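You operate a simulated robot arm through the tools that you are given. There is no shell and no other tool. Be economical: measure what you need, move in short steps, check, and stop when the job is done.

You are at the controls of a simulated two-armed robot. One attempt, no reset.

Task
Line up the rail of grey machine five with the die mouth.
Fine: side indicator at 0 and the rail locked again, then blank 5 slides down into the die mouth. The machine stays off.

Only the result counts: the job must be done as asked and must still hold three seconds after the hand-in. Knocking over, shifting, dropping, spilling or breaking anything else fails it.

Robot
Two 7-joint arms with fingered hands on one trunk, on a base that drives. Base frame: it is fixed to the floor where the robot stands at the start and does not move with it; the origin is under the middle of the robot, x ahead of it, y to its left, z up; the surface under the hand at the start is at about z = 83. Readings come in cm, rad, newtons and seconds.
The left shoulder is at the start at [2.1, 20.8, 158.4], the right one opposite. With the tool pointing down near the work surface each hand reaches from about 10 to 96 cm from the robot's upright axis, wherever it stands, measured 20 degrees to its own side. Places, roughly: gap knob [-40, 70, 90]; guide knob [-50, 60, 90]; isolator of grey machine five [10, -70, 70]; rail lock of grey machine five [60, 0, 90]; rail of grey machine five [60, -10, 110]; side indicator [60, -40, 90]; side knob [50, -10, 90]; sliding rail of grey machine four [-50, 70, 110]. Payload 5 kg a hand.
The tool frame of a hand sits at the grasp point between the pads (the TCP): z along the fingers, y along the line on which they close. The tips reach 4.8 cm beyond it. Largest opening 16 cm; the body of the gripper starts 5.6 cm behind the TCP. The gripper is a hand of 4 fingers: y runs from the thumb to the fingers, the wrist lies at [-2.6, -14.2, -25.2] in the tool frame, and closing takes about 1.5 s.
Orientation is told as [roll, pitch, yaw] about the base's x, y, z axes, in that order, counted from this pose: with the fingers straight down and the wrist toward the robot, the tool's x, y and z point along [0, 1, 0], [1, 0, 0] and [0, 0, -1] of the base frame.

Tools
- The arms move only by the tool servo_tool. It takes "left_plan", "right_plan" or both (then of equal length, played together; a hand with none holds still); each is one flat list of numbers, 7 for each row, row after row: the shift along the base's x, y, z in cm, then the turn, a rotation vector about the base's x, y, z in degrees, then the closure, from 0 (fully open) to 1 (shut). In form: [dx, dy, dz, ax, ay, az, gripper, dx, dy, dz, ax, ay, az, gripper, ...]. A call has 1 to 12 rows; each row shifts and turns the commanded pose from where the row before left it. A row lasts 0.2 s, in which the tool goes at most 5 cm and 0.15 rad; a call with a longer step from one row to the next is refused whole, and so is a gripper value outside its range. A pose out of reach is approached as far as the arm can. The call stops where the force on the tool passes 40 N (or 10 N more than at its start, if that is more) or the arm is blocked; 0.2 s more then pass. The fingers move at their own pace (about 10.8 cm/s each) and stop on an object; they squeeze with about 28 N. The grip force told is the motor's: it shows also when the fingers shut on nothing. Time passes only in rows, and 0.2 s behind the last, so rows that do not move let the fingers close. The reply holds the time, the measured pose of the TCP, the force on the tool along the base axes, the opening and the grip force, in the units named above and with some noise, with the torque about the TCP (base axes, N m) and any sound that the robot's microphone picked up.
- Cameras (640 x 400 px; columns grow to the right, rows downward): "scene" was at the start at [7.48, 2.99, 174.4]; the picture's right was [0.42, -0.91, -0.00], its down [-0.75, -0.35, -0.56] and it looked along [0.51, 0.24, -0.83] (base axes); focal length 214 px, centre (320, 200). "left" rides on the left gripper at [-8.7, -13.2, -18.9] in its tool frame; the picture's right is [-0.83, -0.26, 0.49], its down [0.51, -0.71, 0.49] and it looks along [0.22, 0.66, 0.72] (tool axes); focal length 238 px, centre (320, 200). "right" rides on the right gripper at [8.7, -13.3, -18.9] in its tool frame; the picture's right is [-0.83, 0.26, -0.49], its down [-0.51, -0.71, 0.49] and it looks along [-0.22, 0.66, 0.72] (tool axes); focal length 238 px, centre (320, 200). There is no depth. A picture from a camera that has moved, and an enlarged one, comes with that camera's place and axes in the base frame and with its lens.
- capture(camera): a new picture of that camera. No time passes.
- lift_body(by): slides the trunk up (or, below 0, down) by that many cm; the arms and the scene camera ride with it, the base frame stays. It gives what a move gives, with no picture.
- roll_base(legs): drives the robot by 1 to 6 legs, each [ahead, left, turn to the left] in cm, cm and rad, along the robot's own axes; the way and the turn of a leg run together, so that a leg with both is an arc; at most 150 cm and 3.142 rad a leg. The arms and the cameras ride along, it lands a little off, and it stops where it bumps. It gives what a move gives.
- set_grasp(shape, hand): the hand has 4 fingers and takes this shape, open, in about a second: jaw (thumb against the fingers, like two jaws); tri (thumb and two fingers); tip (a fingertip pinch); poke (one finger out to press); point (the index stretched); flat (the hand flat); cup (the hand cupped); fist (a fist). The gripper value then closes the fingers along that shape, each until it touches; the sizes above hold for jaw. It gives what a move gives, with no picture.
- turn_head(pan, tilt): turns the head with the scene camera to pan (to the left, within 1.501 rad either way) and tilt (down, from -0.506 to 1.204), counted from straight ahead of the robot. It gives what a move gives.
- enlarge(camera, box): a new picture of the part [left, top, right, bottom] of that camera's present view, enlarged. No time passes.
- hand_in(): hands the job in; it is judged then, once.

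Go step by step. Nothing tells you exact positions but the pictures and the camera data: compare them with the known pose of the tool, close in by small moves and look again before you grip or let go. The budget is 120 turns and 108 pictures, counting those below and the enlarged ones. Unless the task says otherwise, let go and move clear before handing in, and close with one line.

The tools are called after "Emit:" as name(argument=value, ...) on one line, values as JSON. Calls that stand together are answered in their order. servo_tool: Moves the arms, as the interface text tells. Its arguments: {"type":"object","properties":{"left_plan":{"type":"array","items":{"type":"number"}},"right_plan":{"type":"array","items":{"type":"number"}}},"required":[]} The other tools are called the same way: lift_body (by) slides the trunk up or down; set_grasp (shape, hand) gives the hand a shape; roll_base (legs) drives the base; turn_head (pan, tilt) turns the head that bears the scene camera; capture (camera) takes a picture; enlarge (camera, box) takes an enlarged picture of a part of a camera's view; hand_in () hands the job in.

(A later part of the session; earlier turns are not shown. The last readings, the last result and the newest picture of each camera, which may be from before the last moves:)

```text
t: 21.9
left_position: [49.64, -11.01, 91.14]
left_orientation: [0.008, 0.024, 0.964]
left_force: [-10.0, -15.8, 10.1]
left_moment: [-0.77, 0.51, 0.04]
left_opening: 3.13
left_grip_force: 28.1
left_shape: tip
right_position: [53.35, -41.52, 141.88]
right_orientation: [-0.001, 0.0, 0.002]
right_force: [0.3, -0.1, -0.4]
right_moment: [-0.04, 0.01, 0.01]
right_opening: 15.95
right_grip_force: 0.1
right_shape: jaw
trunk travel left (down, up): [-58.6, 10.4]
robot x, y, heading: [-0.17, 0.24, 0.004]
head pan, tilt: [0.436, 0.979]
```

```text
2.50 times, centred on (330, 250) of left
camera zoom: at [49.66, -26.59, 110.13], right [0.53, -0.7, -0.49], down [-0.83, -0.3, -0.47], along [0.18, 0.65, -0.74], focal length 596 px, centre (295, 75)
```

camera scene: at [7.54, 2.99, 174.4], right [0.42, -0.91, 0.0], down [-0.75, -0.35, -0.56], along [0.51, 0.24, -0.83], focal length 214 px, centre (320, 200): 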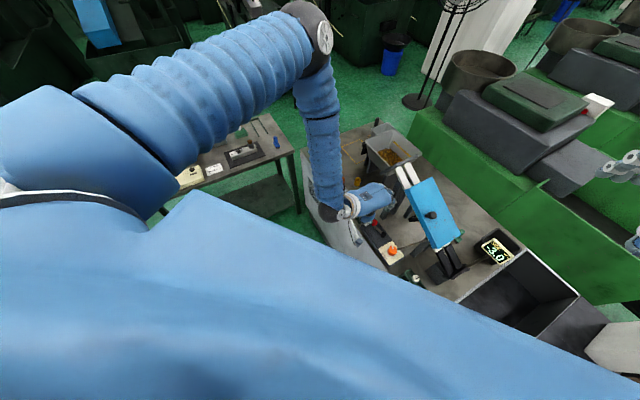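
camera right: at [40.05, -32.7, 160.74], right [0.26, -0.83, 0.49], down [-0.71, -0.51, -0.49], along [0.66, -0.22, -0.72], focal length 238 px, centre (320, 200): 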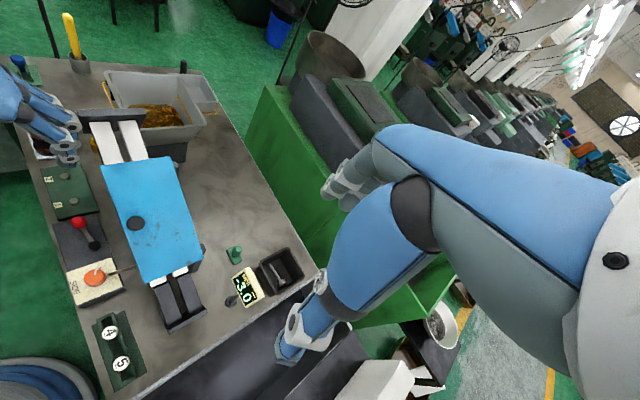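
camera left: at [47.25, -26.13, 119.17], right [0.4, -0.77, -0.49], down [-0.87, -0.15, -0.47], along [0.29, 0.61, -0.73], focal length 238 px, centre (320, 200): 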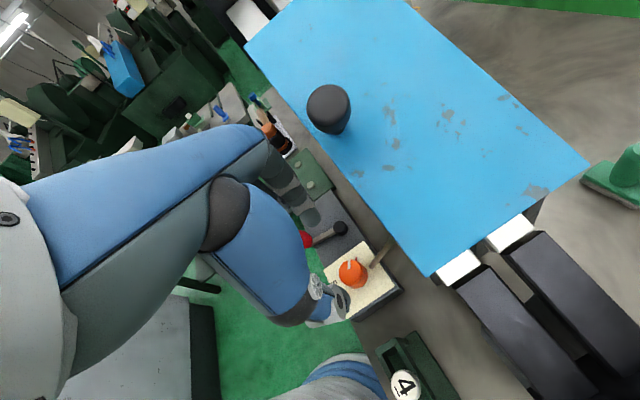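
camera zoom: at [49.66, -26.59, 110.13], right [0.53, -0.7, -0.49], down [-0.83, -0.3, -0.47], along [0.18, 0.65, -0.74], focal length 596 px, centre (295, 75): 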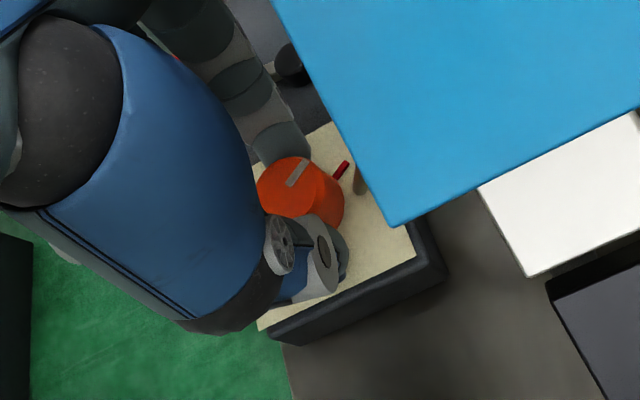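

Indicator unchanged, but the pinch is off-centre (opening 3.1). I reopen, shift toward the knob centre and regrip before turning.

Emit:
servo_tool(left_plan=[0, 0, 0, 0, 0, 0, 0.55, 0, 0, 0, 0, 0, 0, 0.55, 0.4, -0.2, 0, 0, 0, 0, 0.55, 0.4, -0.2, 0, 0, 0, 0, 0.55, 0, 0, 0, 0, 0, 0, 1, 0, 0, 0, 0, 0, 0, 1, 0, 0, 0, 0, 0, 0, 1])

Emit:
enlarge(camera="left", box=[240, 170, 420, 330])

```text
t: 23.5
left_position: [50.56, -11.51, 91.11]
left_orientation: [0.007, 0.023, 0.962]
left_force: [-7.9, -19.4, 12.9]
left_moment: [-0.84, 0.48, 0.16]
left_opening: 2.63
left_grip_force: 28.0
left_shape: tip
right_position: [53.31, -41.49, 141.84]
right_orientation: [0.0, -0.002, 0.001]
right_force: [0.2, -1.3, -0.5]
right_moment: [-0.06, 0.0, 0.04]
right_opening: 15.96
right_grip_force: 0.1
right_shape: jaw
trunk travel left (down, up): [-58.6, 10.4]
robot x, y, heading: [0.01, -0.14, -0.0]
head pan, tilt: [0.436, 0.979]
```

```text
2.50 times, centred on (330, 250) of left
camera zoom: at [50.5, -27.03, 110.19], right [0.53, -0.7, -0.49], down [-0.83, -0.3, -0.47], along [0.18, 0.65, -0.74], focal length 596 px, centre (295, 75)
```

zoom: 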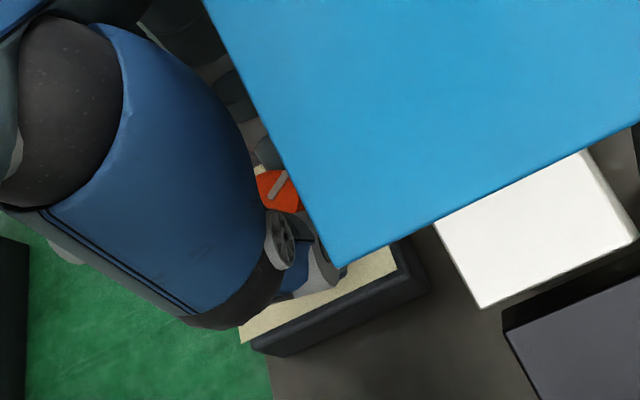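

That was the wrong way. I go back to the position and yaw that gripped well (50,-10.7, yaw 45°), and regrip.

Emit:
servo_tool(left_plan=[0, 0, 0, 0, 0, 0, 0.5, 0, 0, 0, 0, 0, 0, 0.5, -0.3, 0.4, 0, 0, 0, -5, 0.5, -0.3, 0.4, 0, 0, 0, -5, 0.5, 0, 0, 0, 0, 0, 0, 0.5])

Emit:
enlarge(camera="left", box=[240, 170, 420, 330])

```text
t: 24.7
left_position: [50.2, -10.3, 91.15]
left_orientation: [0.007, 0.019, 0.79]
left_force: [-0.6, 0.3, 3.9]
left_moment: [0.2, -0.2, -0.01]
left_opening: 7.93
left_grip_force: 0.0
left_shape: tip
right_position: [53.39, -41.46, 141.91]
right_orientation: [0.0, -0.001, 0.003]
right_force: [-0.7, -0.4, 0.5]
right_moment: [0.02, 0.02, 0.02]
right_opening: 15.95
right_grip_force: 0.0
right_shape: jaw
trunk travel left (down, up): [-58.6, 10.4]
robot x, y, heading: [0.14, 0.29, 0.005]
head pan, tilt: [0.436, 0.979]
```

```text
2.50 times, centred on (330, 250) of left
camera zoom: at [47.43, -25.68, 110.09], right [0.4, -0.77, -0.49], down [-0.87, -0.15, -0.47], along [0.29, 0.61, -0.73], focal length 596 px, centre (295, 75)
```

zoom: 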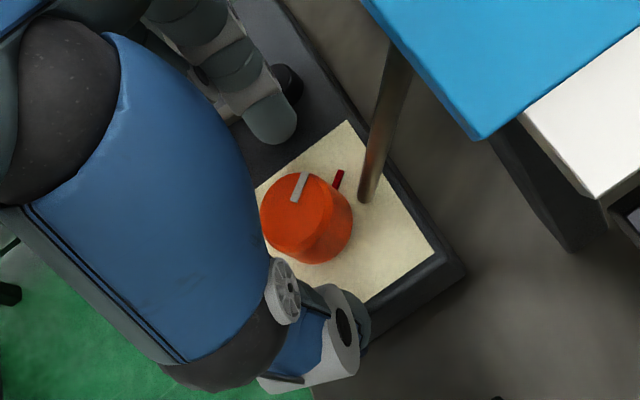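

Knob is centred between the tips again. I close and turn −30°.

Emit:
servo_tool(left_plan=[-0.1, -0.2, 0, 0, 0, 0, 0.8, 0, 0, 0, 0, 0, 0, 1, 0, 0, 0, 0, 0, 0, 1, 0, 0, 0, 0, 0, 0, 1, 0, 0, 0, 0, 0, -5, 1, 0, 0, 0, 0, 0, -5, 1, 0, 0, 0, 0, 0, -5, 1, 0, 0, 0, 0, 0, -5, 1, 0, 0, 0, 0, 0, -5, 1, 0, 0, 0, 0, 0, -5, 1, 0, 0, 0, 0, 0, 0, 1])

Emit:
enlarge(camera="right", box=[130, 200, 290, 320])

Emit:
enlarge(camera="left", box=[240, 170, 420, 330])

```text
t: 27.1
left_position: [50.11, -10.68, 91.11]
left_orientation: [0.009, 0.021, 0.266]
left_force: [-8.0, -9.3, -2.2]
left_moment: [-0.26, 0.35, 0.04]
left_opening: 3.5
left_grip_force: 28.0
left_shape: tip
right_position: [53.45, -41.42, 141.83]
right_orientation: [0.001, 0.0, 0.002]
right_force: [-0.4, -0.8, -0.3]
right_moment: [-0.02, -0.02, -0.02]
right_opening: 15.99
right_grip_force: 0.0
right_shape: jaw
trunk travel left (down, up): [-58.6, 10.4]
robot x, y, heading: [-0.27, 0.0, -0.001]
head pan, tilt: [0.436, 0.979]
```

```text
3.33 times, centred on (210, 260) of right
camera zoom: at [40.03, -32.64, 160.76], right [0.26, -0.83, 0.49], down [-0.71, -0.51, -0.49], along [0.66, -0.22, -0.72], focal length 794 px, centre (687, 0)
```

zoom: 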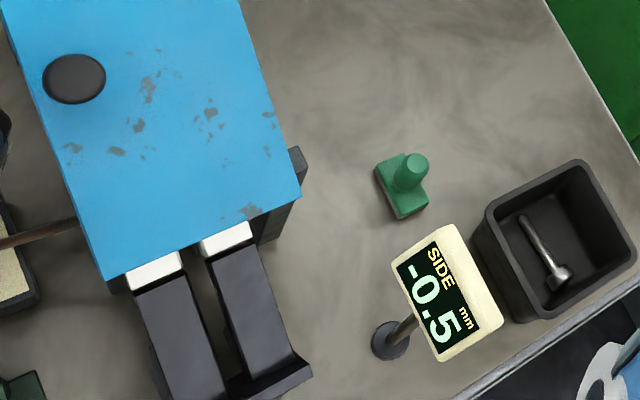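

```text
2.50 times, centred on (330, 250) of left
camera zoom: at [39.99, -22.46, 110.08], right [-0.04, -0.87, -0.49], down [-0.83, 0.3, -0.47], along [0.56, 0.38, -0.73], focal length 596 px, centre (295, 75)
```

zoom: 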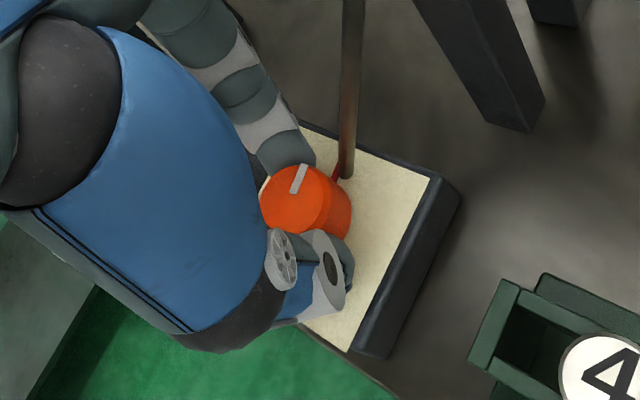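

-0.5 now; rod clearance is still about 1 cm. I turn another −10°.

Emit:
servo_tool(left_plan=[0, 0, 0, 0, 0, -3.5, 1, 0, 0, 0, 0, 0, -3.5, 1, 0, 0, 0, 0, 0, -3, 1, 0, 0, 0, 0, 0, 0, 1])

Emit:
enlarge(camera="right", box=[130, 200, 290, 320])

Emit:
enlarge(camera="left", box=[240, 170, 420, 330])

```text
t: 28.1
left_position: [49.99, -10.66, 91.05]
left_orientation: [0.01, 0.019, 0.092]
left_force: [-7.6, -8.8, -3.5]
left_moment: [-0.3, 0.33, 0.02]
left_opening: 3.47
left_grip_force: 27.7
left_shape: tip
right_position: [53.45, -41.44, 141.71]
right_orientation: [0.0, 0.001, 0.001]
right_force: [0.1, -0.3, 0.4]
right_moment: [0.02, -0.01, 0.01]
right_opening: 15.96
right_grip_force: 0.2
right_shape: jaw
trunk travel left (down, up): [-58.6, 10.4]
robot x, y, heading: [-0.06, -0.06, 0.005]
head pan, tilt: [0.436, 0.979]
```

```text
3.33 times, centred on (210, 260) of right
camera zoom: at [40.04, -32.65, 160.76], right [0.26, -0.83, 0.49], down [-0.71, -0.51, -0.49], along [0.66, -0.22, -0.72], focal length 794 px, centre (687, 0)
```

zoom: 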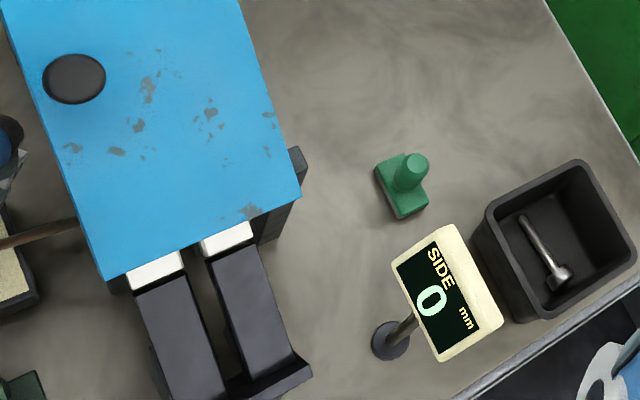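

```text
2.50 times, centred on (330, 250) of left
camera zoom: at [38.09, -20.54, 110.08], right [-0.19, -0.85, -0.49], down [-0.76, 0.44, -0.47], along [0.62, 0.28, -0.73], focal length 596 px, centre (295, 75)
```

zoom: 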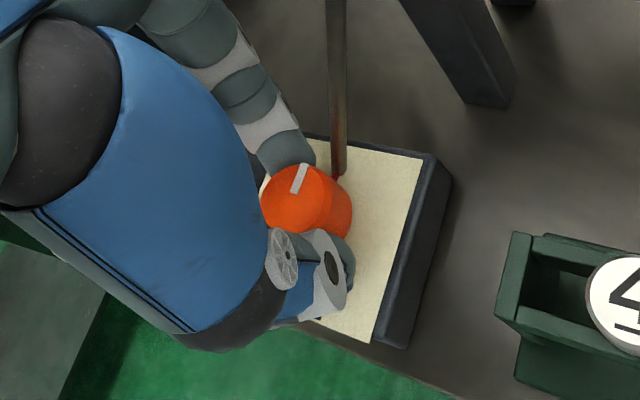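

Indicator reads 0. I release the knob gently and rise straight up, then check the reading holds.

Emit:
servo_tool(left_plan=[0, 0, 0, 0, 0, 0, 0.8, 0, 0, 0, 0, 0, 0, 0.5, 0, 0, 0, 0, 0, 0, 0.5, 0, 0, 3, 0, 0, 0, 0.5, 0, 0, 4, 0, 0, 3, 0.5, -0.5, 1, 4, 0, 0, 3, 0.5, -0.5, 2, 2, 0, 0, 3, 0.5])

Emit:
set_grasp(shape="poke", hand="left")

Emit:
enlarge(camera="right", box=[20, 140, 300, 330])

```text
t: 29.7
left_position: [49.1, -7.57, 104.07]
left_orientation: [0.006, 0.019, 0.249]
left_force: [-0.9, 1.2, 0.1]
left_moment: [0.0, -0.06, -0.01]
left_opening: 7.95
left_grip_force: 0.1
left_shape: tip
right_position: [53.35, -41.32, 141.87]
right_orientation: [0.0, 0.0, 0.002]
right_force: [-0.4, -0.4, -0.1]
right_moment: [-0.04, -0.03, -0.02]
right_opening: 15.96
right_grip_force: 0.1
right_shape: jaw
trunk travel left (down, up): [-58.6, 10.4]
robot x, y, heading: [-0.1, 0.2, 0.004]
head pan, tilt: [0.436, 0.979]
```

```text
t: 30.6
left_position: [49.26, -7.55, 104.0]
left_orientation: [0.008, 0.019, 0.249]
left_force: [0.5, 0.0, -0.1]
left_moment: [0.03, -0.01, 0.0]
left_opening: 0.0
left_grip_force: 0.0
left_shape: poke
right_position: [53.31, -41.34, 141.78]
right_orientation: [-0.001, -0.001, 0.001]
right_force: [0.1, -0.3, -0.4]
right_moment: [-0.02, 0.0, 0.0]
right_opening: 15.98
right_grip_force: 0.1
right_shape: jaw
trunk travel left (down, up): [-58.6, 10.4]
robot x, y, heading: [-0.08, 0.0, 0.001]
head pan, tilt: [0.436, 0.979]
```

```text
2.11 times, centred on (160, 235) of right
camera zoom: at [40.09, -32.57, 160.76], right [0.26, -0.83, 0.49], down [-0.71, -0.51, -0.49], along [0.66, -0.22, -0.72], focal length 502 px, centre (657, 126)
```

zoom: 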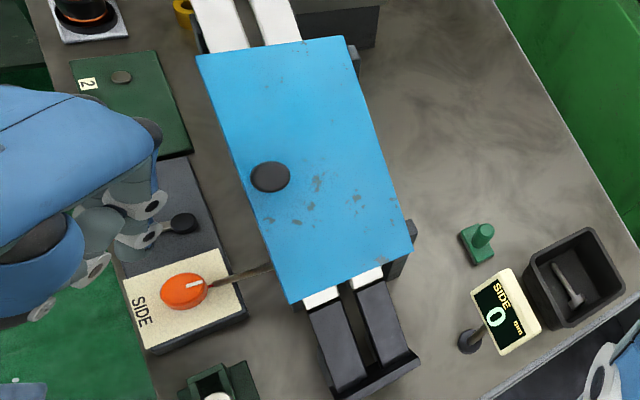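

Still 0. I tilt the hand and place the fingertip on the operator/knob side of the ball, above it.

Emit:
servo_tool(left_plan=[-0.6, 1, -0.9, 1.2, -4.85, 0, 0, -0.6, 1, -0.9, 1.2, -4.85, 0, 0, -0.6, 1, -0.9, 1.2, -4.85, 0, 0, -0.6, 1, -0.9, 1.2, -4.85, 0, 0])

Emit:
enlarge(camera="right", box=[30, 165, 130, 265])

Emit:
enlarge(camera="left", box=[280, 170, 440, 330])

```text
t: 31.6
left_position: [46.78, -3.42, 100.51]
left_orientation: [0.004, -0.333, 0.251]
left_force: [0.8, -0.3, 0.7]
left_moment: [-0.01, 0.09, -0.01]
left_opening: 0.02
left_grip_force: 0.0
left_shape: poke
right_position: [53.33, -41.37, 142.02]
right_orientation: [0.002, 0.0, 0.002]
right_force: [-0.8, 0.3, 1.3]
right_moment: [-0.01, 0.0, -0.03]
right_opening: 15.94
right_grip_force: 0.1
right_shape: jaw
trunk travel left (down, up): [-58.6, 10.4]
robot x, y, heading: [-0.2, -0.31, 0.004]
head pan, tilt: [0.436, 0.979]
```

```text
4.00 times, centred on (80, 215) of right
camera zoom: at [40.06, -32.55, 160.78], right [0.26, -0.83, 0.49], down [-0.71, -0.51, -0.49], along [0.66, -0.22, -0.72], focal length 953 px, centre (1280, 140)
```

zoom: 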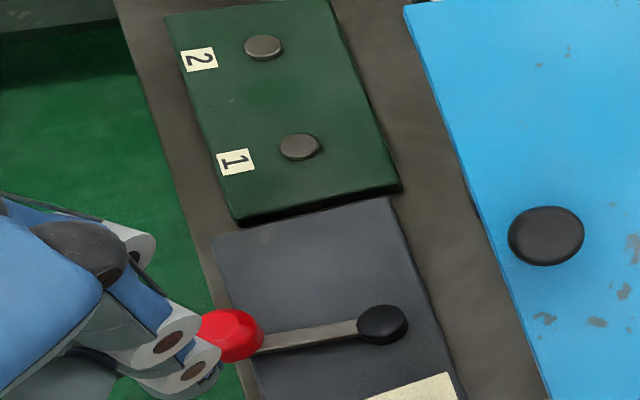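

```text
2.50 times, centred on (360, 250) of left
camera zoom: at [30.86, -16.58, 113.94], right [0.12, -0.83, -0.55], down [-0.62, 0.37, -0.69], along [0.77, 0.43, -0.47], focal length 596 px, centre (220, 75)
```

zoom: 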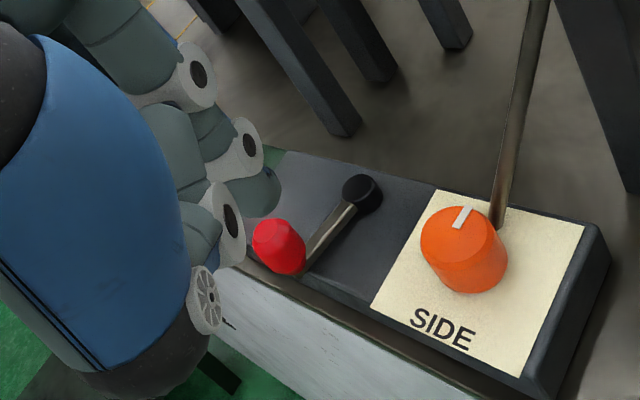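

Tip is at about (48.6,-5,96), clear of the ball. I lower it and sweep the ball back along its arc.

Emit:
servo_tool(left_plan=[0, 0, -2.6, 0, 0, 0, 0, 0, 0, -2.6, 0, 0, 0, 0, 0, 0, -2.6, 0, 0, 0, 0, 0.85, 0.65, 0, 0, 0, 0, 0, 0.85, 0.65, 0, 0, 0, 0, 0, 0.6, 1.5, 0, 0, 0, 0, 0, 1, 1.3, 0, 0, 0, 0, 0, 1.3, 1, 0, 0, 0, 0, 0])

Emit:
enlarge(camera="right", box=[30, 165, 130, 265])

Emit:
enlarge(camera="left", box=[280, 170, 440, 330])

```text
t: 33.4
left_position: [51.22, 1.57, 92.76]
left_orientation: [0.006, -0.33, 0.25]
left_force: [0.0, -1.0, -1.1]
left_moment: [0.01, -0.02, 0.02]
left_opening: 0.0
left_grip_force: 0.1
left_shape: poke
right_position: [53.45, -41.34, 141.98]
right_orientation: [0.0, 0.0, 0.001]
right_force: [0.3, 1.0, -0.3]
right_moment: [-0.02, 0.04, 0.03]
right_opening: 15.96
right_grip_force: 0.0
right_shape: jaw
trunk travel left (down, up): [-58.6, 10.4]
robot x, y, heading: [0.04, 0.35, 0.001]
head pan, tilt: [0.436, 0.979]
```

```text
4.00 times, centred on (80, 215) of right
camera zoom: at [40.12, -32.54, 160.76], right [0.26, -0.83, 0.49], down [-0.71, -0.51, -0.49], along [0.66, -0.22, -0.72], focal length 953 px, centre (1280, 140)
```

zoom: 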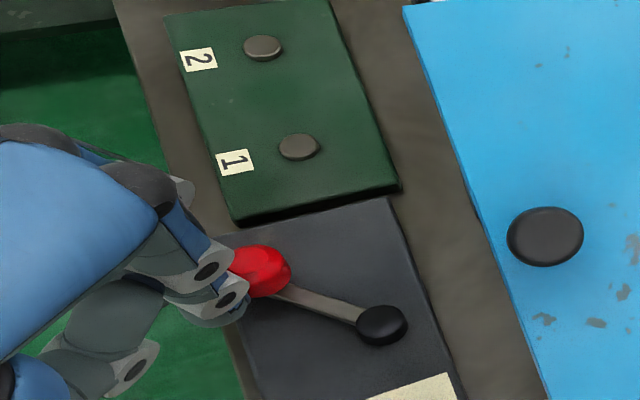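

```text
2.50 times, centred on (360, 250) of left
camera zoom: at [35.51, -11.52, 106.19], right [0.12, -0.83, -0.55], down [-0.62, 0.37, -0.69], along [0.77, 0.43, -0.47], focal length 596 px, centre (220, 75)
```

zoom: 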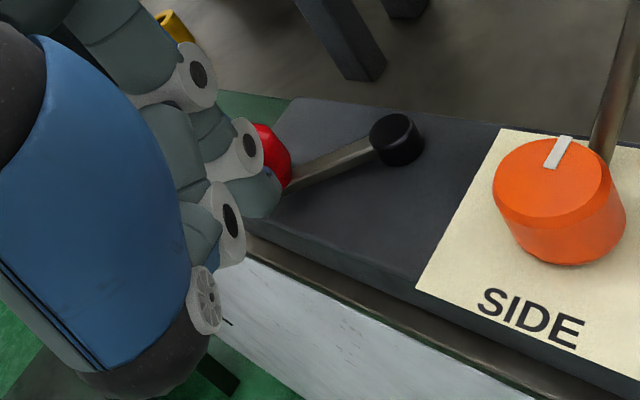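

The lever follows. I continue to its locked stop.

Emit:
servo_tool(left_plan=[0.8, 0.3, 0, 0, 0, 0, 0, 0.8, 0.3, 0, 0, 0, 0, 0, 0.7, 0.1, 0, 0, 0, 0, 0, 0.7, 0.1, 0, 0, 0, 0, 0, 0.6, 0, 0, 0, 0, 0, 0, 0.6, -0.1, 0, 0, 0, 0, 0, 0.5, -0.2, 0, 0, 0, 0, 0, 0.5, -0.2, 0, 0, 0, 0, 0])

Emit:
enlarge(camera="right", box=[30, 165, 130, 265])

Emit:
enlarge(camera="right", box=[130, 200, 290, 320])

```text
t: 35.2
left_position: [55.43, 2.36, 92.32]
left_orientation: [0.016, -0.316, 0.249]
left_force: [-28.5, 10.3, 3.7]
left_moment: [0.27, 0.82, -0.31]
left_opening: 0.0
left_grip_force: 0.1
left_shape: poke
right_position: [53.19, -41.19, 141.94]
right_orientation: [0.001, 0.0, 0.005]
right_force: [-0.1, -0.3, 0.3]
right_moment: [0.04, 0.06, -0.04]
right_opening: 15.96
right_grip_force: 0.0
right_shape: jaw
trunk travel left (down, up): [-58.6, 10.4]
robot x, y, heading: [-0.11, -0.03, 0.005]
head pan, tilt: [0.436, 0.979]
stopped in row 8 (left hand): the force on the tool passed its limit at 41 N (the readings are from after the stop); the commanded pose is now the measured one
```

```text
4.00 times, centred on (80, 215) of right
camera zoom: at [39.81, -32.39, 160.83], right [0.26, -0.83, 0.49], down [-0.71, -0.51, -0.49], along [0.66, -0.22, -0.72], focal length 953 px, centre (1280, 140)
```

zoom: 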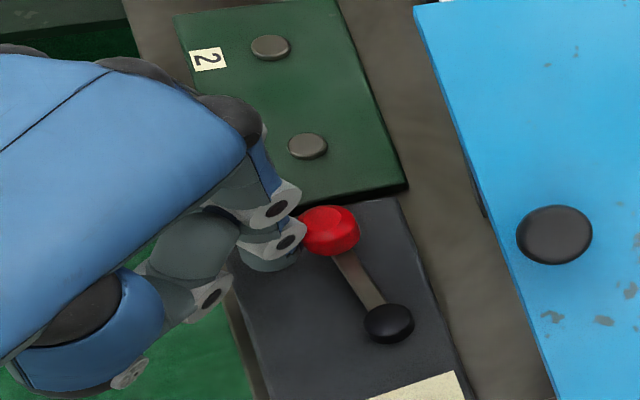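

```text
3.33 times, centred on (210, 260) of right
camera zoom: at [39.81, -32.39, 160.83], right [0.26, -0.83, 0.49], down [-0.71, -0.51, -0.49], along [0.66, -0.22, -0.72], focal length 794 px, centre (687, 0)
```

zoom: 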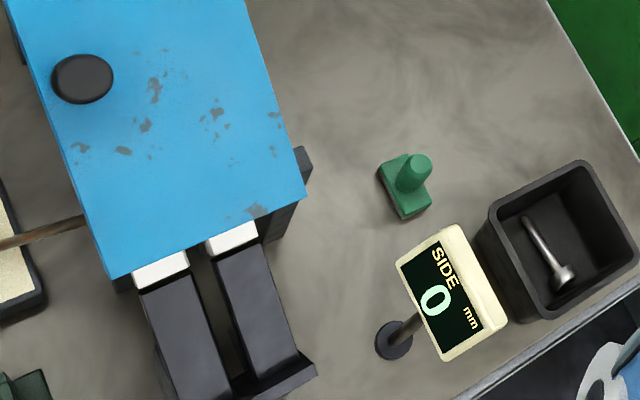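

Lever is back at its locked position and the indicator holds 0. I retract the left hand to a lookout pose left of the rail, and start the right hand toward blank 5 at about (38,-26.7,90.5).

Emit:
servo_tool(left_plan=[-1.2, 0.4, 0, 0, 0, 0, 0, 0, 0, 4, 0, 0, 0, 0, -0.7, 1.9, 3.2, -0.5, 2, -4.9, 0, -0.7, 1.9, 3.2, -0.5, 2, -4.9, 0, -0.7, 1.9, 3.2, -0.5, 2, -4.9, 0, -0.7, 1.9, 3.2, -0.5, 2, -4.9, 0, -0.7, 1.9, 3.2, -0.5, 2, -4.9, 0, -0.7, 1.9, 3.2, -0.5, 2, -4.9, 0, -0.7, 1.9, 3.2, -0.5, 2, -4.9, 0, -0.7, 1.9, 3.2, -0.5, 2, -4.9, 0, -0.7, 1.9, 0, -0.5, 2, -4.9, 0])

Emit:
set_grasp(shape="tip", hand="right")

Emit:
capture(camera="left")

Emit:
capture(camera="right")

```text
t: 37.6
left_position: [48.48, 19.74, 121.99]
left_orientation: [-0.107, -0.03, -0.506]
left_force: [-0.7, 1.1, -1.2]
left_moment: [-0.13, 0.03, 0.02]
left_opening: 0.01
left_grip_force: 0.1
left_shape: poke
right_position: [53.37, -41.15, 141.93]
right_orientation: [0.0, 0.0, 0.003]
right_force: [-0.3, 0.7, 0.2]
right_moment: [-0.11, 0.03, -0.02]
right_opening: 15.95
right_grip_force: 0.1
right_shape: jaw
trunk travel left (down, up): [-58.6, 10.4]
robot x, y, heading: [-0.19, 0.12, 0.001]
head pan, tilt: [0.436, 0.979]
```

```text
t: 38.5
left_position: [48.52, 19.69, 122.03]
left_orientation: [-0.104, -0.028, -0.503]
left_force: [0.5, -1.2, -0.5]
left_moment: [0.0, 0.02, 0.0]
left_opening: 0.0
left_grip_force: 0.1
left_shape: poke
right_position: [53.34, -41.3, 141.93]
right_orientation: [0.0, -0.001, 0.004]
right_force: [-0.9, -0.8, -1.1]
right_moment: [0.01, -0.02, -0.01]
right_opening: 15.97
right_grip_force: 0.0
right_shape: tip
trunk travel left (down, up): [-58.6, 10.4]
robot x, y, heading: [-0.08, 0.45, 0.003]
head pan, tilt: [0.436, 0.979]
```

```text
53 pictures are left
camera left: at [33.28, 20.49, 141.32], right [-0.64, -0.65, -0.4], down [-0.39, 0.73, -0.56], along [0.66, -0.2, -0.72], focal length 238 px, centre (320, 200)
```

left: 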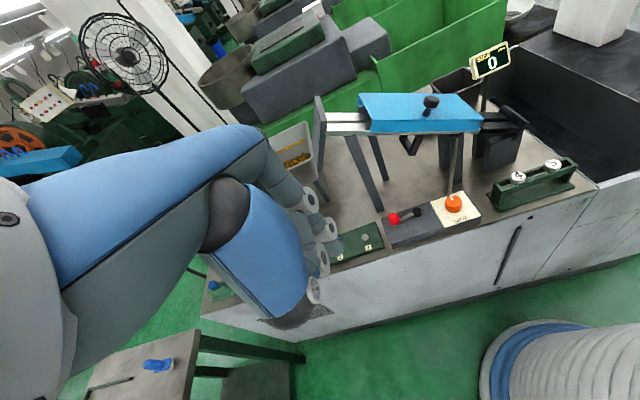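

```text
52 pictures are left
camera right: at [40.05, -32.53, 160.76], right [0.26, -0.83, 0.49], down [-0.71, -0.51, -0.49], along [0.66, -0.22, -0.72], focal length 238 px, centre (320, 200)
```

right: 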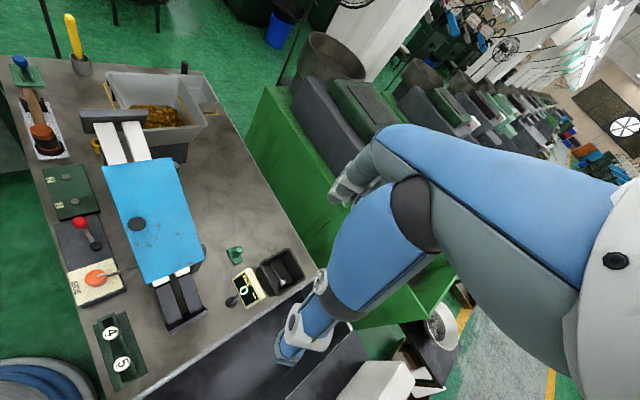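

Everything is as wanted there. Now the right hand goes over blank 5 with yaw −37° (bench direction), partly closed.

Emit:
servo_tool(right_plan=[-1.7, 1.62, -3.55, 0, 0, -4.1, 0.55, -1.7, 1.62, -3.55, 0, 0, -4.1, 0.55, -1.7, 1.62, -3.55, 0, 0, -4.1, 0.55, -1.7, 1.62, -3.55, 0, 0, -4.1, 0.55, -1.7, 1.62, -3.55, 0, 0, -4.1, 0.55, -1.7, 1.62, -3.55, 0, 0, -4.1, 0.55, -1.7, 1.62, -3.55, 0, 0, -4.1, 0.55, -1.7, 1.62, -3.55, 0, 0, -4.1, 0.55, -1.7, 1.62, -3.55, 0, 0, -4.1, 0.55])

Emit:
capture(camera="right")

Emit:
enlarge(camera="left", box=[420, 50, 620, 230])

```text
t: 40.5
left_position: [48.67, 19.79, 121.97]
left_orientation: [-0.106, -0.029, -0.505]
left_force: [1.2, 1.1, 0.2]
left_moment: [-0.03, 0.05, -0.02]
left_opening: 0.0
left_grip_force: 0.1
left_shape: poke
right_position: [41.7, -27.14, 109.24]
right_orientation: [-0.001, -0.002, -0.642]
right_force: [1.1, -0.4, 0.5]
right_moment: [-0.06, 0.07, 0.0]
right_opening: 7.24
right_grip_force: 0.1
right_shape: tip
right hand out of reach, approached as far as the arm can: row 3, 4, 5
trunk travel left (down, up): [-58.6, 10.4]
robot x, y, heading: [0.03, -0.18, 0.002]
head pan, tilt: [0.436, 0.979]
```

```text
51 pictures are left
camera right: at [36.16, -12.02, 128.12], right [-0.29, -0.82, 0.49], down [-0.87, 0.02, -0.49], along [0.39, -0.57, -0.72], focal length 238 px, centre (320, 200)
```

right: 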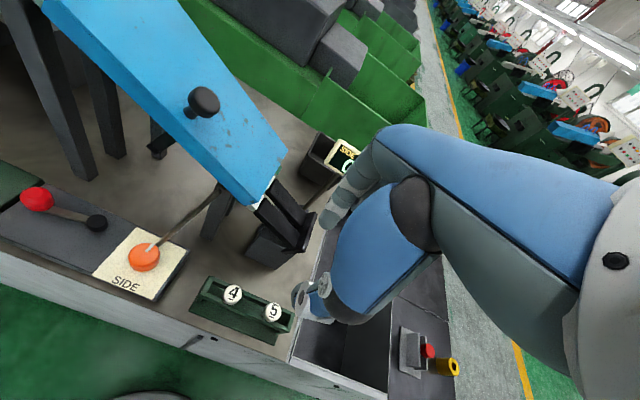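

```text
2.22 times, centred on (520, 140) of left
camera zoom: at [33.37, 20.66, 141.27], right [-0.64, -0.65, -0.4], down [-0.39, 0.73, -0.56], along [0.66, -0.21, -0.72], focal length 530 px, centre (-124, 333)
```

zoom: 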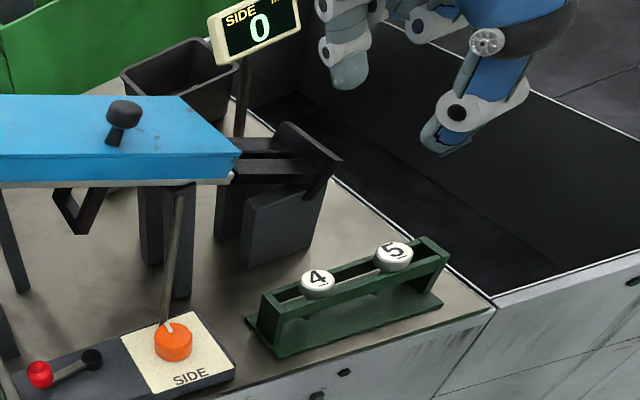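

Blank 5 is confirmed at (37.8,-26.3,90.5). I move over it and go partly down.

Emit:
servo_tool(right_plan=[-1.3, 0.28, -2, 0, 0, 0, 0.55, -1.3, 0.28, -2, 0, 0, 0, 0.55, -1.3, 0.28, -2, 0, 0, 0, 0.55, 0, 0, -2, 0, 0, 0, 0.55, 0, 0, -2, 0, 0, 0, 0.55])

Emit:
enlarge(camera="right", box=[220, 170, 400, 340])

Emit:
enlarge(camera="left", box=[480, 100, 620, 220])

```text
t: 41.7
left_position: [48.59, 19.65, 122.14]
left_orientation: [-0.106, -0.029, -0.506]
left_force: [0.2, -0.7, 0.0]
left_moment: [0.04, 0.01, -0.04]
left_opening: 0.0
left_grip_force: 0.0
left_shape: poke
right_position: [37.59, -26.17, 99.23]
right_orientation: [0.001, 0.001, -0.642]
right_force: [0.2, -0.7, 0.1]
right_moment: [-0.02, 0.02, -0.01]
right_opening: 7.25
right_grip_force: 0.0
right_shape: tip
trunk travel left (down, up): [-58.6, 10.4]
robot x, y, heading: [0.3, -0.17, 0.002]
head pan, tilt: [0.436, 0.979]
```

```text
2.35 times, centred on (310, 255) of right
camera zoom: at [32.18, -11.25, 118.19], right [-0.29, -0.82, 0.49], down [-0.87, 0.02, -0.49], along [0.4, -0.57, -0.72], focal length 561 px, centre (344, 71)
```

zoom: 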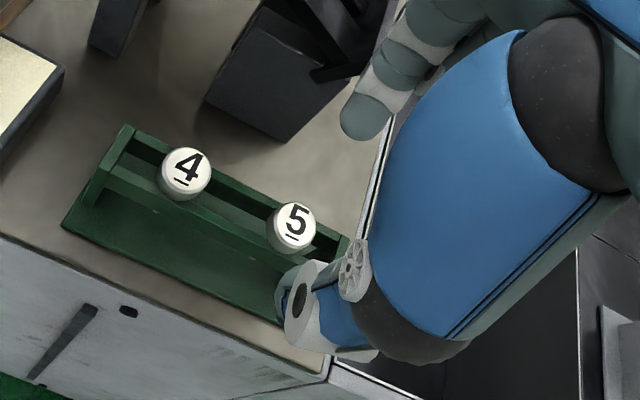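

```text
3.33 times, centred on (550, 160) of left
camera zoom: at [33.32, 20.57, 141.3], right [-0.64, -0.65, -0.4], down [-0.39, 0.73, -0.56], along [0.66, -0.2, -0.72], focal length 794 px, centre (-447, 333)
```

zoom: 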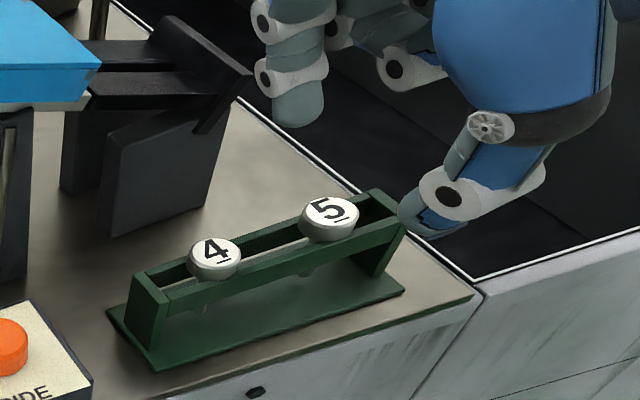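

Alignment is good to within half a cm. I correct slightly and descend so the tips reach the head's rim.

Emit:
servo_tool(right_plan=[0.3, -0.1, -2, 0, 0, 0, 0.55, 0, 0, -1.5, 0, 0, 0, 0.55, 0, 0, -1, 0, 0, 0, 0.55])

Emit:
enlarge(camera="right", box=[220, 170, 400, 340])

Emit:
enlarge(camera="left", box=[480, 100, 620, 220])

```text
t: 42.5
left_position: [48.52, 19.61, 122.16]
left_orientation: [-0.106, -0.03, -0.504]
left_force: [0.2, 0.3, 0.1]
left_moment: [0.0, 0.04, -0.02]
left_opening: 0.01
left_grip_force: 0.1
left_shape: poke
right_position: [37.89, -26.41, 94.88]
right_orientation: [0.0, 0.0, -0.64]
right_force: [0.0, 0.5, -0.4]
right_moment: [0.01, 0.0, -0.03]
right_opening: 7.24
right_grip_force: 0.1
right_shape: tip
trunk travel left (down, up): [-58.6, 10.4]
robot x, y, heading: [0.03, 0.7, 0.006]
head pan, tilt: [0.436, 0.979]
```

```text
2.35 times, centred on (310, 255) of right
camera zoom: at [32.46, -11.35, 113.73], right [-0.29, -0.82, 0.49], down [-0.87, 0.02, -0.49], along [0.39, -0.57, -0.72], focal length 561 px, centre (344, 71)
```

zoom: 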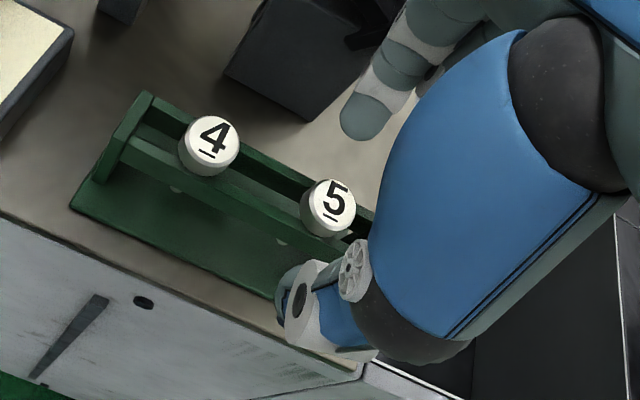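

```text
3.33 times, centred on (550, 160) of left
camera zoom: at [33.3, 20.6, 141.31], right [-0.64, -0.65, -0.4], down [-0.39, 0.73, -0.56], along [0.66, -0.21, -0.72], focal length 794 px, centre (-447, 333)
```

zoom: 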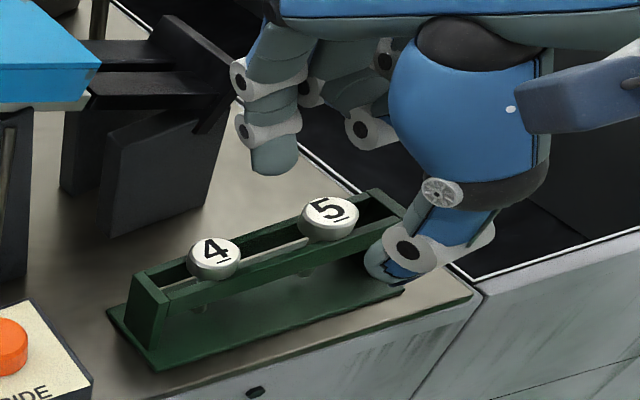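

The head is exactly between thumb and index. I close gently.

Emit:
servo_tool(right_plan=[0, 0, 0, 0, 0, 0, 0.7, 0, 0, 0, 0, 0, 0, 0.8, 0, 0, 0, 0, 0, 0, 1, 0, 0, 0, 0, 0, 0, 1, 0, 0, 0, 0, 0, 0, 1])

Emit:
enlarge(camera="right", box=[220, 170, 400, 340])

Emit:
enlarge(camera="left", box=[480, 100, 620, 220])

```text
t: 43.7
left_position: [48.45, 19.78, 122.23]
left_orientation: [-0.106, -0.031, -0.506]
left_force: [0.0, -0.2, 0.7]
left_moment: [-0.02, -0.01, 0.01]
left_opening: 0.0
left_grip_force: 0.1
left_shape: poke
right_position: [38.02, -26.32, 95.03]
right_orientation: [-0.001, -0.003, -0.641]
right_force: [3.4, -1.4, 29.9]
right_moment: [-0.03, -0.13, 0.0]
right_opening: 1.09
right_grip_force: 28.0
right_shape: tip
trunk travel left (down, up): [-58.6, 10.4]
robot x, y, heading: [0.35, 0.18, -0.001]
head pan, tilt: [0.436, 0.979]
```

```text
2.35 times, centred on (310, 255) of right
camera zoom: at [32.48, -11.33, 113.86], right [-0.29, -0.82, 0.49], down [-0.87, 0.02, -0.49], along [0.4, -0.57, -0.72], focal length 561 px, centre (344, 71)
```

zoom: 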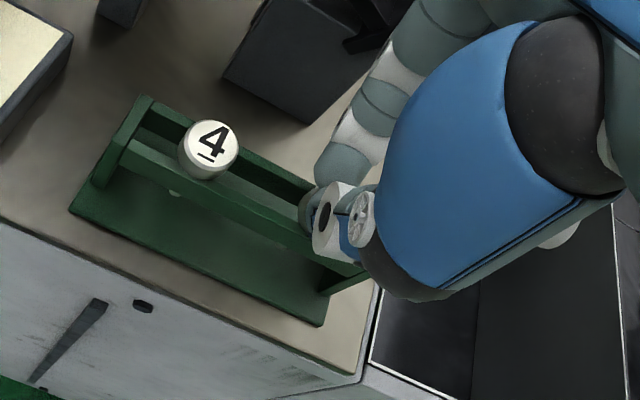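

```text
3.33 times, centred on (550, 160) of left
camera zoom: at [33.21, 20.66, 141.35], right [-0.64, -0.65, -0.4], down [-0.39, 0.73, -0.56], along [0.66, -0.21, -0.72], focal length 794 px, centre (-447, 333)
```

zoom: 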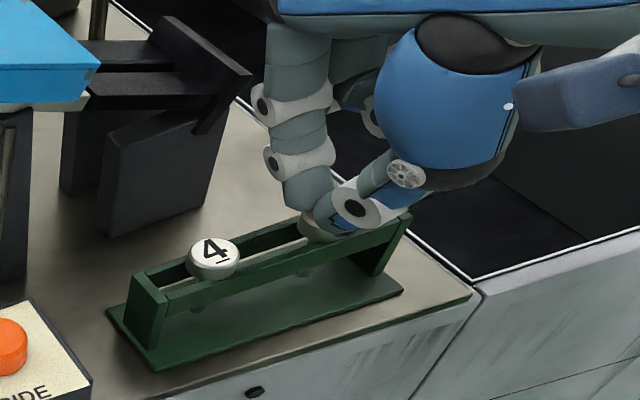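

The tips slid over the head's top (opening 1.1, pushing up 30 N), so they were too high. I reopen, lower about 1 cm, and retry with a look.

Emit:
servo_tool(right_plan=[0, 0, 0.3, 0, 0, 0, 0.6, 0, 0, 0, 0, 0, 0, 0.6, 0, 0, 0, 0, 0, 0, 0.6, 0, 0, -0.7, 0, 0, 0, 0.6, 0, 0, -0.8, 0, 0, 0, 0.6])

Emit:
enlarge(camera="left", box=[510, 130, 590, 200])

Emit:
enlarge(camera="right", box=[250, 190, 370, 310])

```text
t: 44.9
left_position: [48.55, 19.61, 122.0]
left_orientation: [-0.107, -0.03, -0.506]
left_force: [-0.6, 0.8, -0.3]
left_moment: [0.01, 0.0, 0.0]
left_opening: 0.01
left_grip_force: 0.0
left_shape: poke
right_position: [37.93, -26.46, 93.68]
right_orientation: [-0.001, 0.0, -0.637]
right_force: [-0.2, -0.3, -1.3]
right_moment: [0.0, -0.01, 0.01]
right_opening: 6.34
right_grip_force: 0.1
right_shape: tip
trunk travel left (down, up): [-58.6, 10.4]
robot x, y, heading: [0.1, 0.04, 0.003]
head pan, tilt: [0.436, 0.979]
```

```text
5.71 times, centred on (550, 165) of left
camera zoom: at [33.3, 20.59, 141.3], right [-0.64, -0.65, -0.4], down [-0.39, 0.73, -0.56], along [0.66, -0.21, -0.72], focal length 1362 px, centre (-994, 400)
```

zoom: 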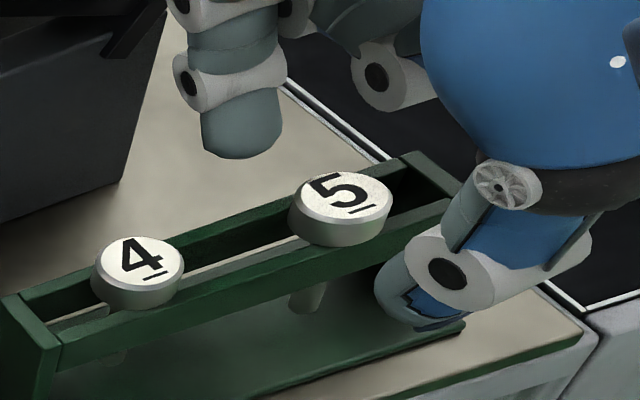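

```text
3.33 times, centred on (310, 250) of right
camera zoom: at [32.48, -11.39, 112.51], right [-0.29, -0.82, 0.49], down [-0.87, 0.02, -0.49], along [0.39, -0.57, -0.72], focal length 794 px, centre (353, 33)
```

zoom: 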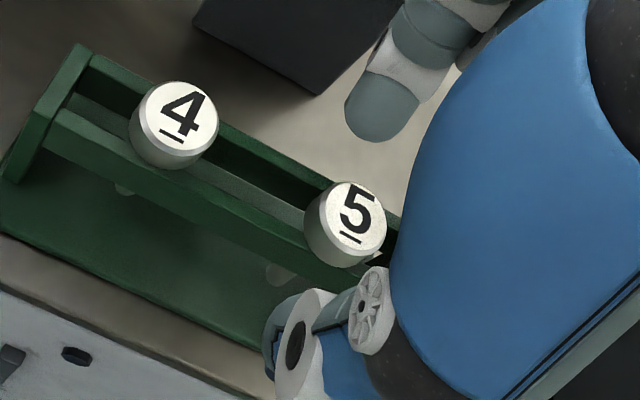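

Tips now sit at the head's height. I shift 0.5 cm along the rack to centre the pinch, then close.

Emit:
servo_tool(right_plan=[-0.27, -0.36, 0, 0, 0, 0, 0.6, 0, 0, 0, 0, 0, 0, 0.75, 0, 0, 0, 0, 0, 0, 0.85, 0, 0, 0, 0, 0, 0, 0.95, 0, 0, 0, 0, 0, 0, 1])

Emit:
enlarge(camera="left", box=[510, 130, 590, 200])

Emit:
enlarge(camera="right", box=[250, 190, 370, 310])

```text
t: 46.1
left_position: [48.58, 19.61, 122.15]
left_orientation: [-0.106, -0.029, -0.503]
left_force: [-0.8, 0.5, 0.8]
left_moment: [-0.01, -0.01, 0.01]
left_opening: 0.01
left_grip_force: 0.1
left_shape: poke
right_position: [37.78, -26.77, 93.58]
right_orientation: [0.001, 0.001, -0.641]
right_force: [0.5, 0.4, 0.3]
right_moment: [0.0, 0.01, -0.02]
right_opening: 1.56
right_grip_force: 27.9
right_shape: tip
trunk travel left (down, up): [-58.6, 10.4]
robot x, y, heading: [0.06, 0.43, 0.006]
head pan, tilt: [0.436, 0.979]
```

```text
5.71 times, centred on (550, 165) of left
camera zoom: at [33.29, 20.61, 141.3], right [-0.64, -0.65, -0.4], down [-0.39, 0.73, -0.56], along [0.66, -0.21, -0.72], focal length 1362 px, centre (-994, 400)
```

zoom: 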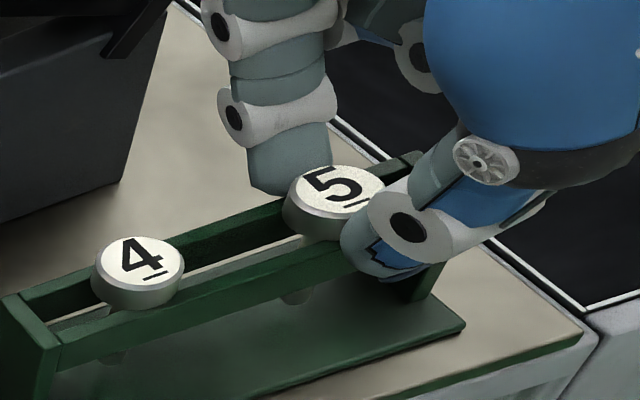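

```text
3.33 times, centred on (310, 250) of right
camera zoom: at [32.22, -11.74, 112.5], right [-0.29, -0.82, 0.49], down [-0.87, 0.02, -0.49], along [0.4, -0.57, -0.72], focal length 794 px, centre (353, 33)
```

zoom: 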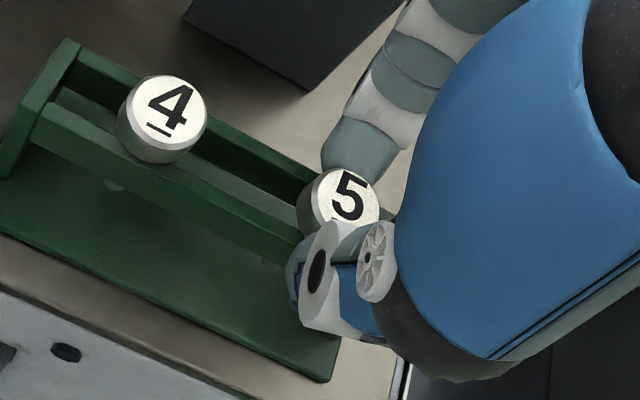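

It looks gripped on the rim with balanced forces. I lift a few cm and check.

Emit:
servo_tool(right_plan=[0, 0, 0.8, 0, 0, 0, 1, 0, 0, 1.2, 0, 0, 0, 1, 0, 0, 2, 0, 0, 0, 1, 0, 0, 3, 0, 0, 0, 1, 0, 0, 3, 0, 0, 0, 1])

Emit:
enlarge(camera="left", box=[480, 90, 600, 200])

Emit:
enlarge(camera="right", box=[250, 190, 370, 310])

```text
t: 47.3
left_position: [48.57, 19.64, 122.17]
left_orientation: [-0.106, -0.03, -0.505]
left_force: [-0.4, -0.2, -0.3]
left_moment: [-0.01, -0.05, 0.02]
left_opening: 0.01
left_grip_force: 0.0
left_shape: poke
right_position: [37.65, -26.68, 103.59]
right_orientation: [-0.001, 0.001, -0.643]
right_force: [-0.5, -0.2, -1.3]
right_moment: [-0.02, -0.02, 0.02]
right_opening: 1.57
right_grip_force: 27.8
right_shape: tip
trunk travel left (down, up): [-58.6, 10.4]
robot x, y, heading: [-0.19, 0.12, 0.007]
head pan, tilt: [0.436, 0.979]
```

```text
3.64 times, centred on (540, 145) of left
camera zoom: at [33.25, 20.61, 141.32], right [-0.64, -0.65, -0.4], down [-0.39, 0.73, -0.56], along [0.66, -0.21, -0.72], focal length 867 px, centre (-480, 400)
```

zoom: 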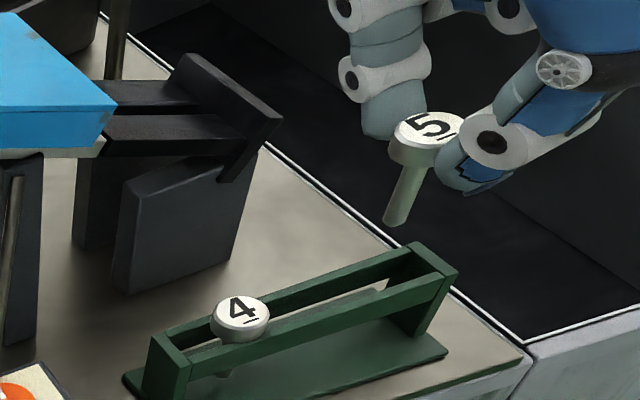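

```text
3.33 times, centred on (310, 250) of right
camera zoom: at [32.11, -11.64, 122.57], right [-0.29, -0.82, 0.49], down [-0.87, 0.02, -0.49], along [0.39, -0.57, -0.72], focal length 794 px, centre (353, 33)
```

zoom: 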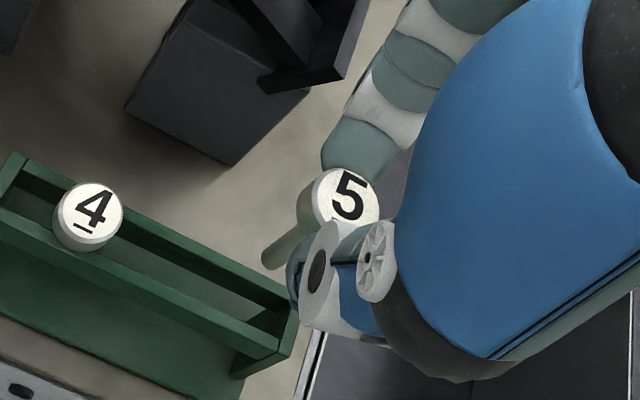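

Blank 5 is held upright by its rim, with about 4.6 cm of stem below. Now I measure the open upper stretch of the rail from the left camera.

Emit:
enlarge(camera="left", box=[290, 80, 410, 160])

Emit:
enlarge(camera="scene", box=[370, 130, 490, 230])

```text
5.00 times, centred on (350, 120) of left
camera zoom: at [33.25, 20.61, 141.32], right [-0.64, -0.65, -0.4], down [-0.39, 0.73, -0.56], along [0.66, -0.21, -0.72], focal length 1192 px, centre (170, 600)
```

zoom: 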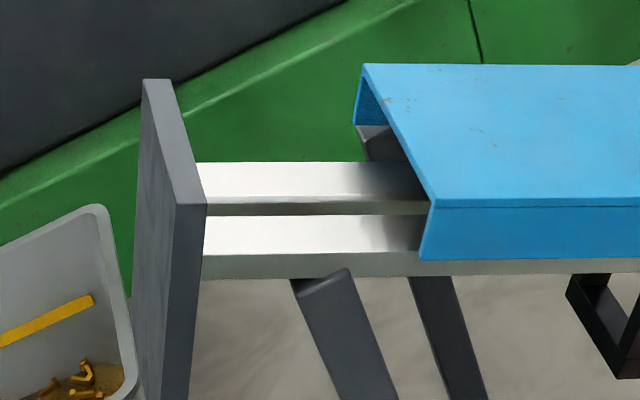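

```text
4.00 times, centred on (430, 180) of scene
camera zoom: at [7.4, 3.15, 174.41], right [0.43, -0.9, 0.0], down [-0.75, -0.35, -0.56], along [0.5, 0.24, -0.83], focal length 858 px, centre (-120, 280)
```

zoom: 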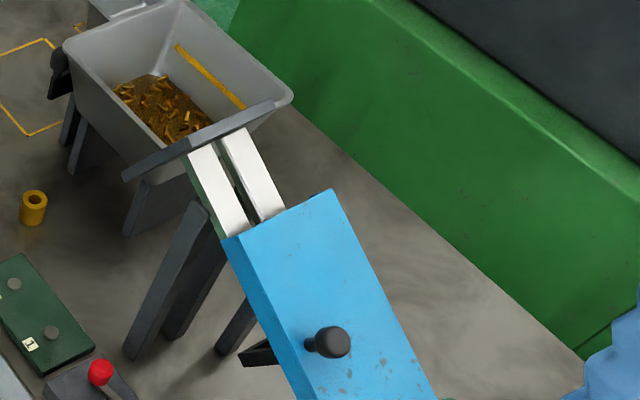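

Fusing the views: rail runs along (0.575,0.82), about 28° slope, and the middle of its open stretch is near (68.2,-5.1,112.7). I raise the blank, move the left hand aside and go over.

Emit:
servo_tool(right_plan=[0, 0, 3.9, 0, 0, 0, 1, 0, 0, 3.9, 0, 0, 0, 1, 0, 0, 3.9, 0, 0, 0, 1, 0, 0, 3.9, 0, 0, 0, 1, 0, 0, 3.9, 0, 0, 0, 1, 0, 0, 3.9, 0, 0, 0, 1, 2, 1.4, 0, 0, 0, 0, 1, 2.5, 1.8, 0, 0, 0, 0, 1, 2.5, 1.8, 0, 0, 0, 0, 1], left_plan=[-0.7, 0.8, 0, 0, 0, 0, 0, -0.7, 0.8, 0, 0, 0, 0, 0, -0.7, 0.8, 0, 0, 0, 0, 0, -0.7, 0.8, 0, 0, 0, 0, 0, -0.7, 0.8, 0, 0, 0, 0, 0, -0.7, 0.8, 0, 0, 0, 0, 0, -0.7, 0.8, 0, 0, 0, 0, 0, 0, 0, 0, 0, 0, 0, 0, 0, 0, 0, 0, 0, 0, 0])

Emit:
capture(camera="left")

```text
t: 49.3
left_position: [43.71, 25.38, 122.1]
left_orientation: [-0.106, -0.03, -0.504]
left_force: [0.4, 0.5, 0.9]
left_moment: [-0.03, 0.01, 0.02]
left_opening: 0.0
left_grip_force: 0.0
left_shape: poke
right_position: [51.63, -18.92, 122.47]
right_orientation: [0.0, -0.002, -0.641]
right_force: [-0.6, 0.9, -1.0]
right_moment: [-0.04, -0.02, -0.02]
right_opening: 1.61
right_grip_force: 28.6
right_shape: tip
right hand out of reach, approached as far as the arm can: row 2, 3, 4, 5, 6
trunk travel left (down, up): [-58.6, 10.4]
robot x, y, heading: [0.01, 0.31, 0.001]
head pan, tilt: [0.436, 0.979]
```

```text
35 pictures are left
camera left: at [28.42, 26.35, 141.29], right [-0.64, -0.65, -0.4], down [-0.39, 0.73, -0.56], along [0.66, -0.21, -0.72], focal length 238 px, centre (320, 200)
```

left: 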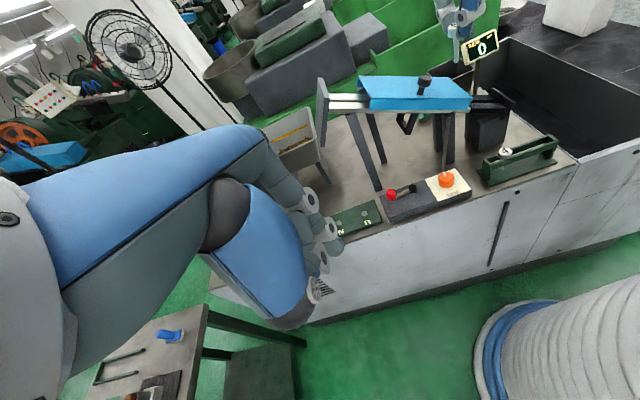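

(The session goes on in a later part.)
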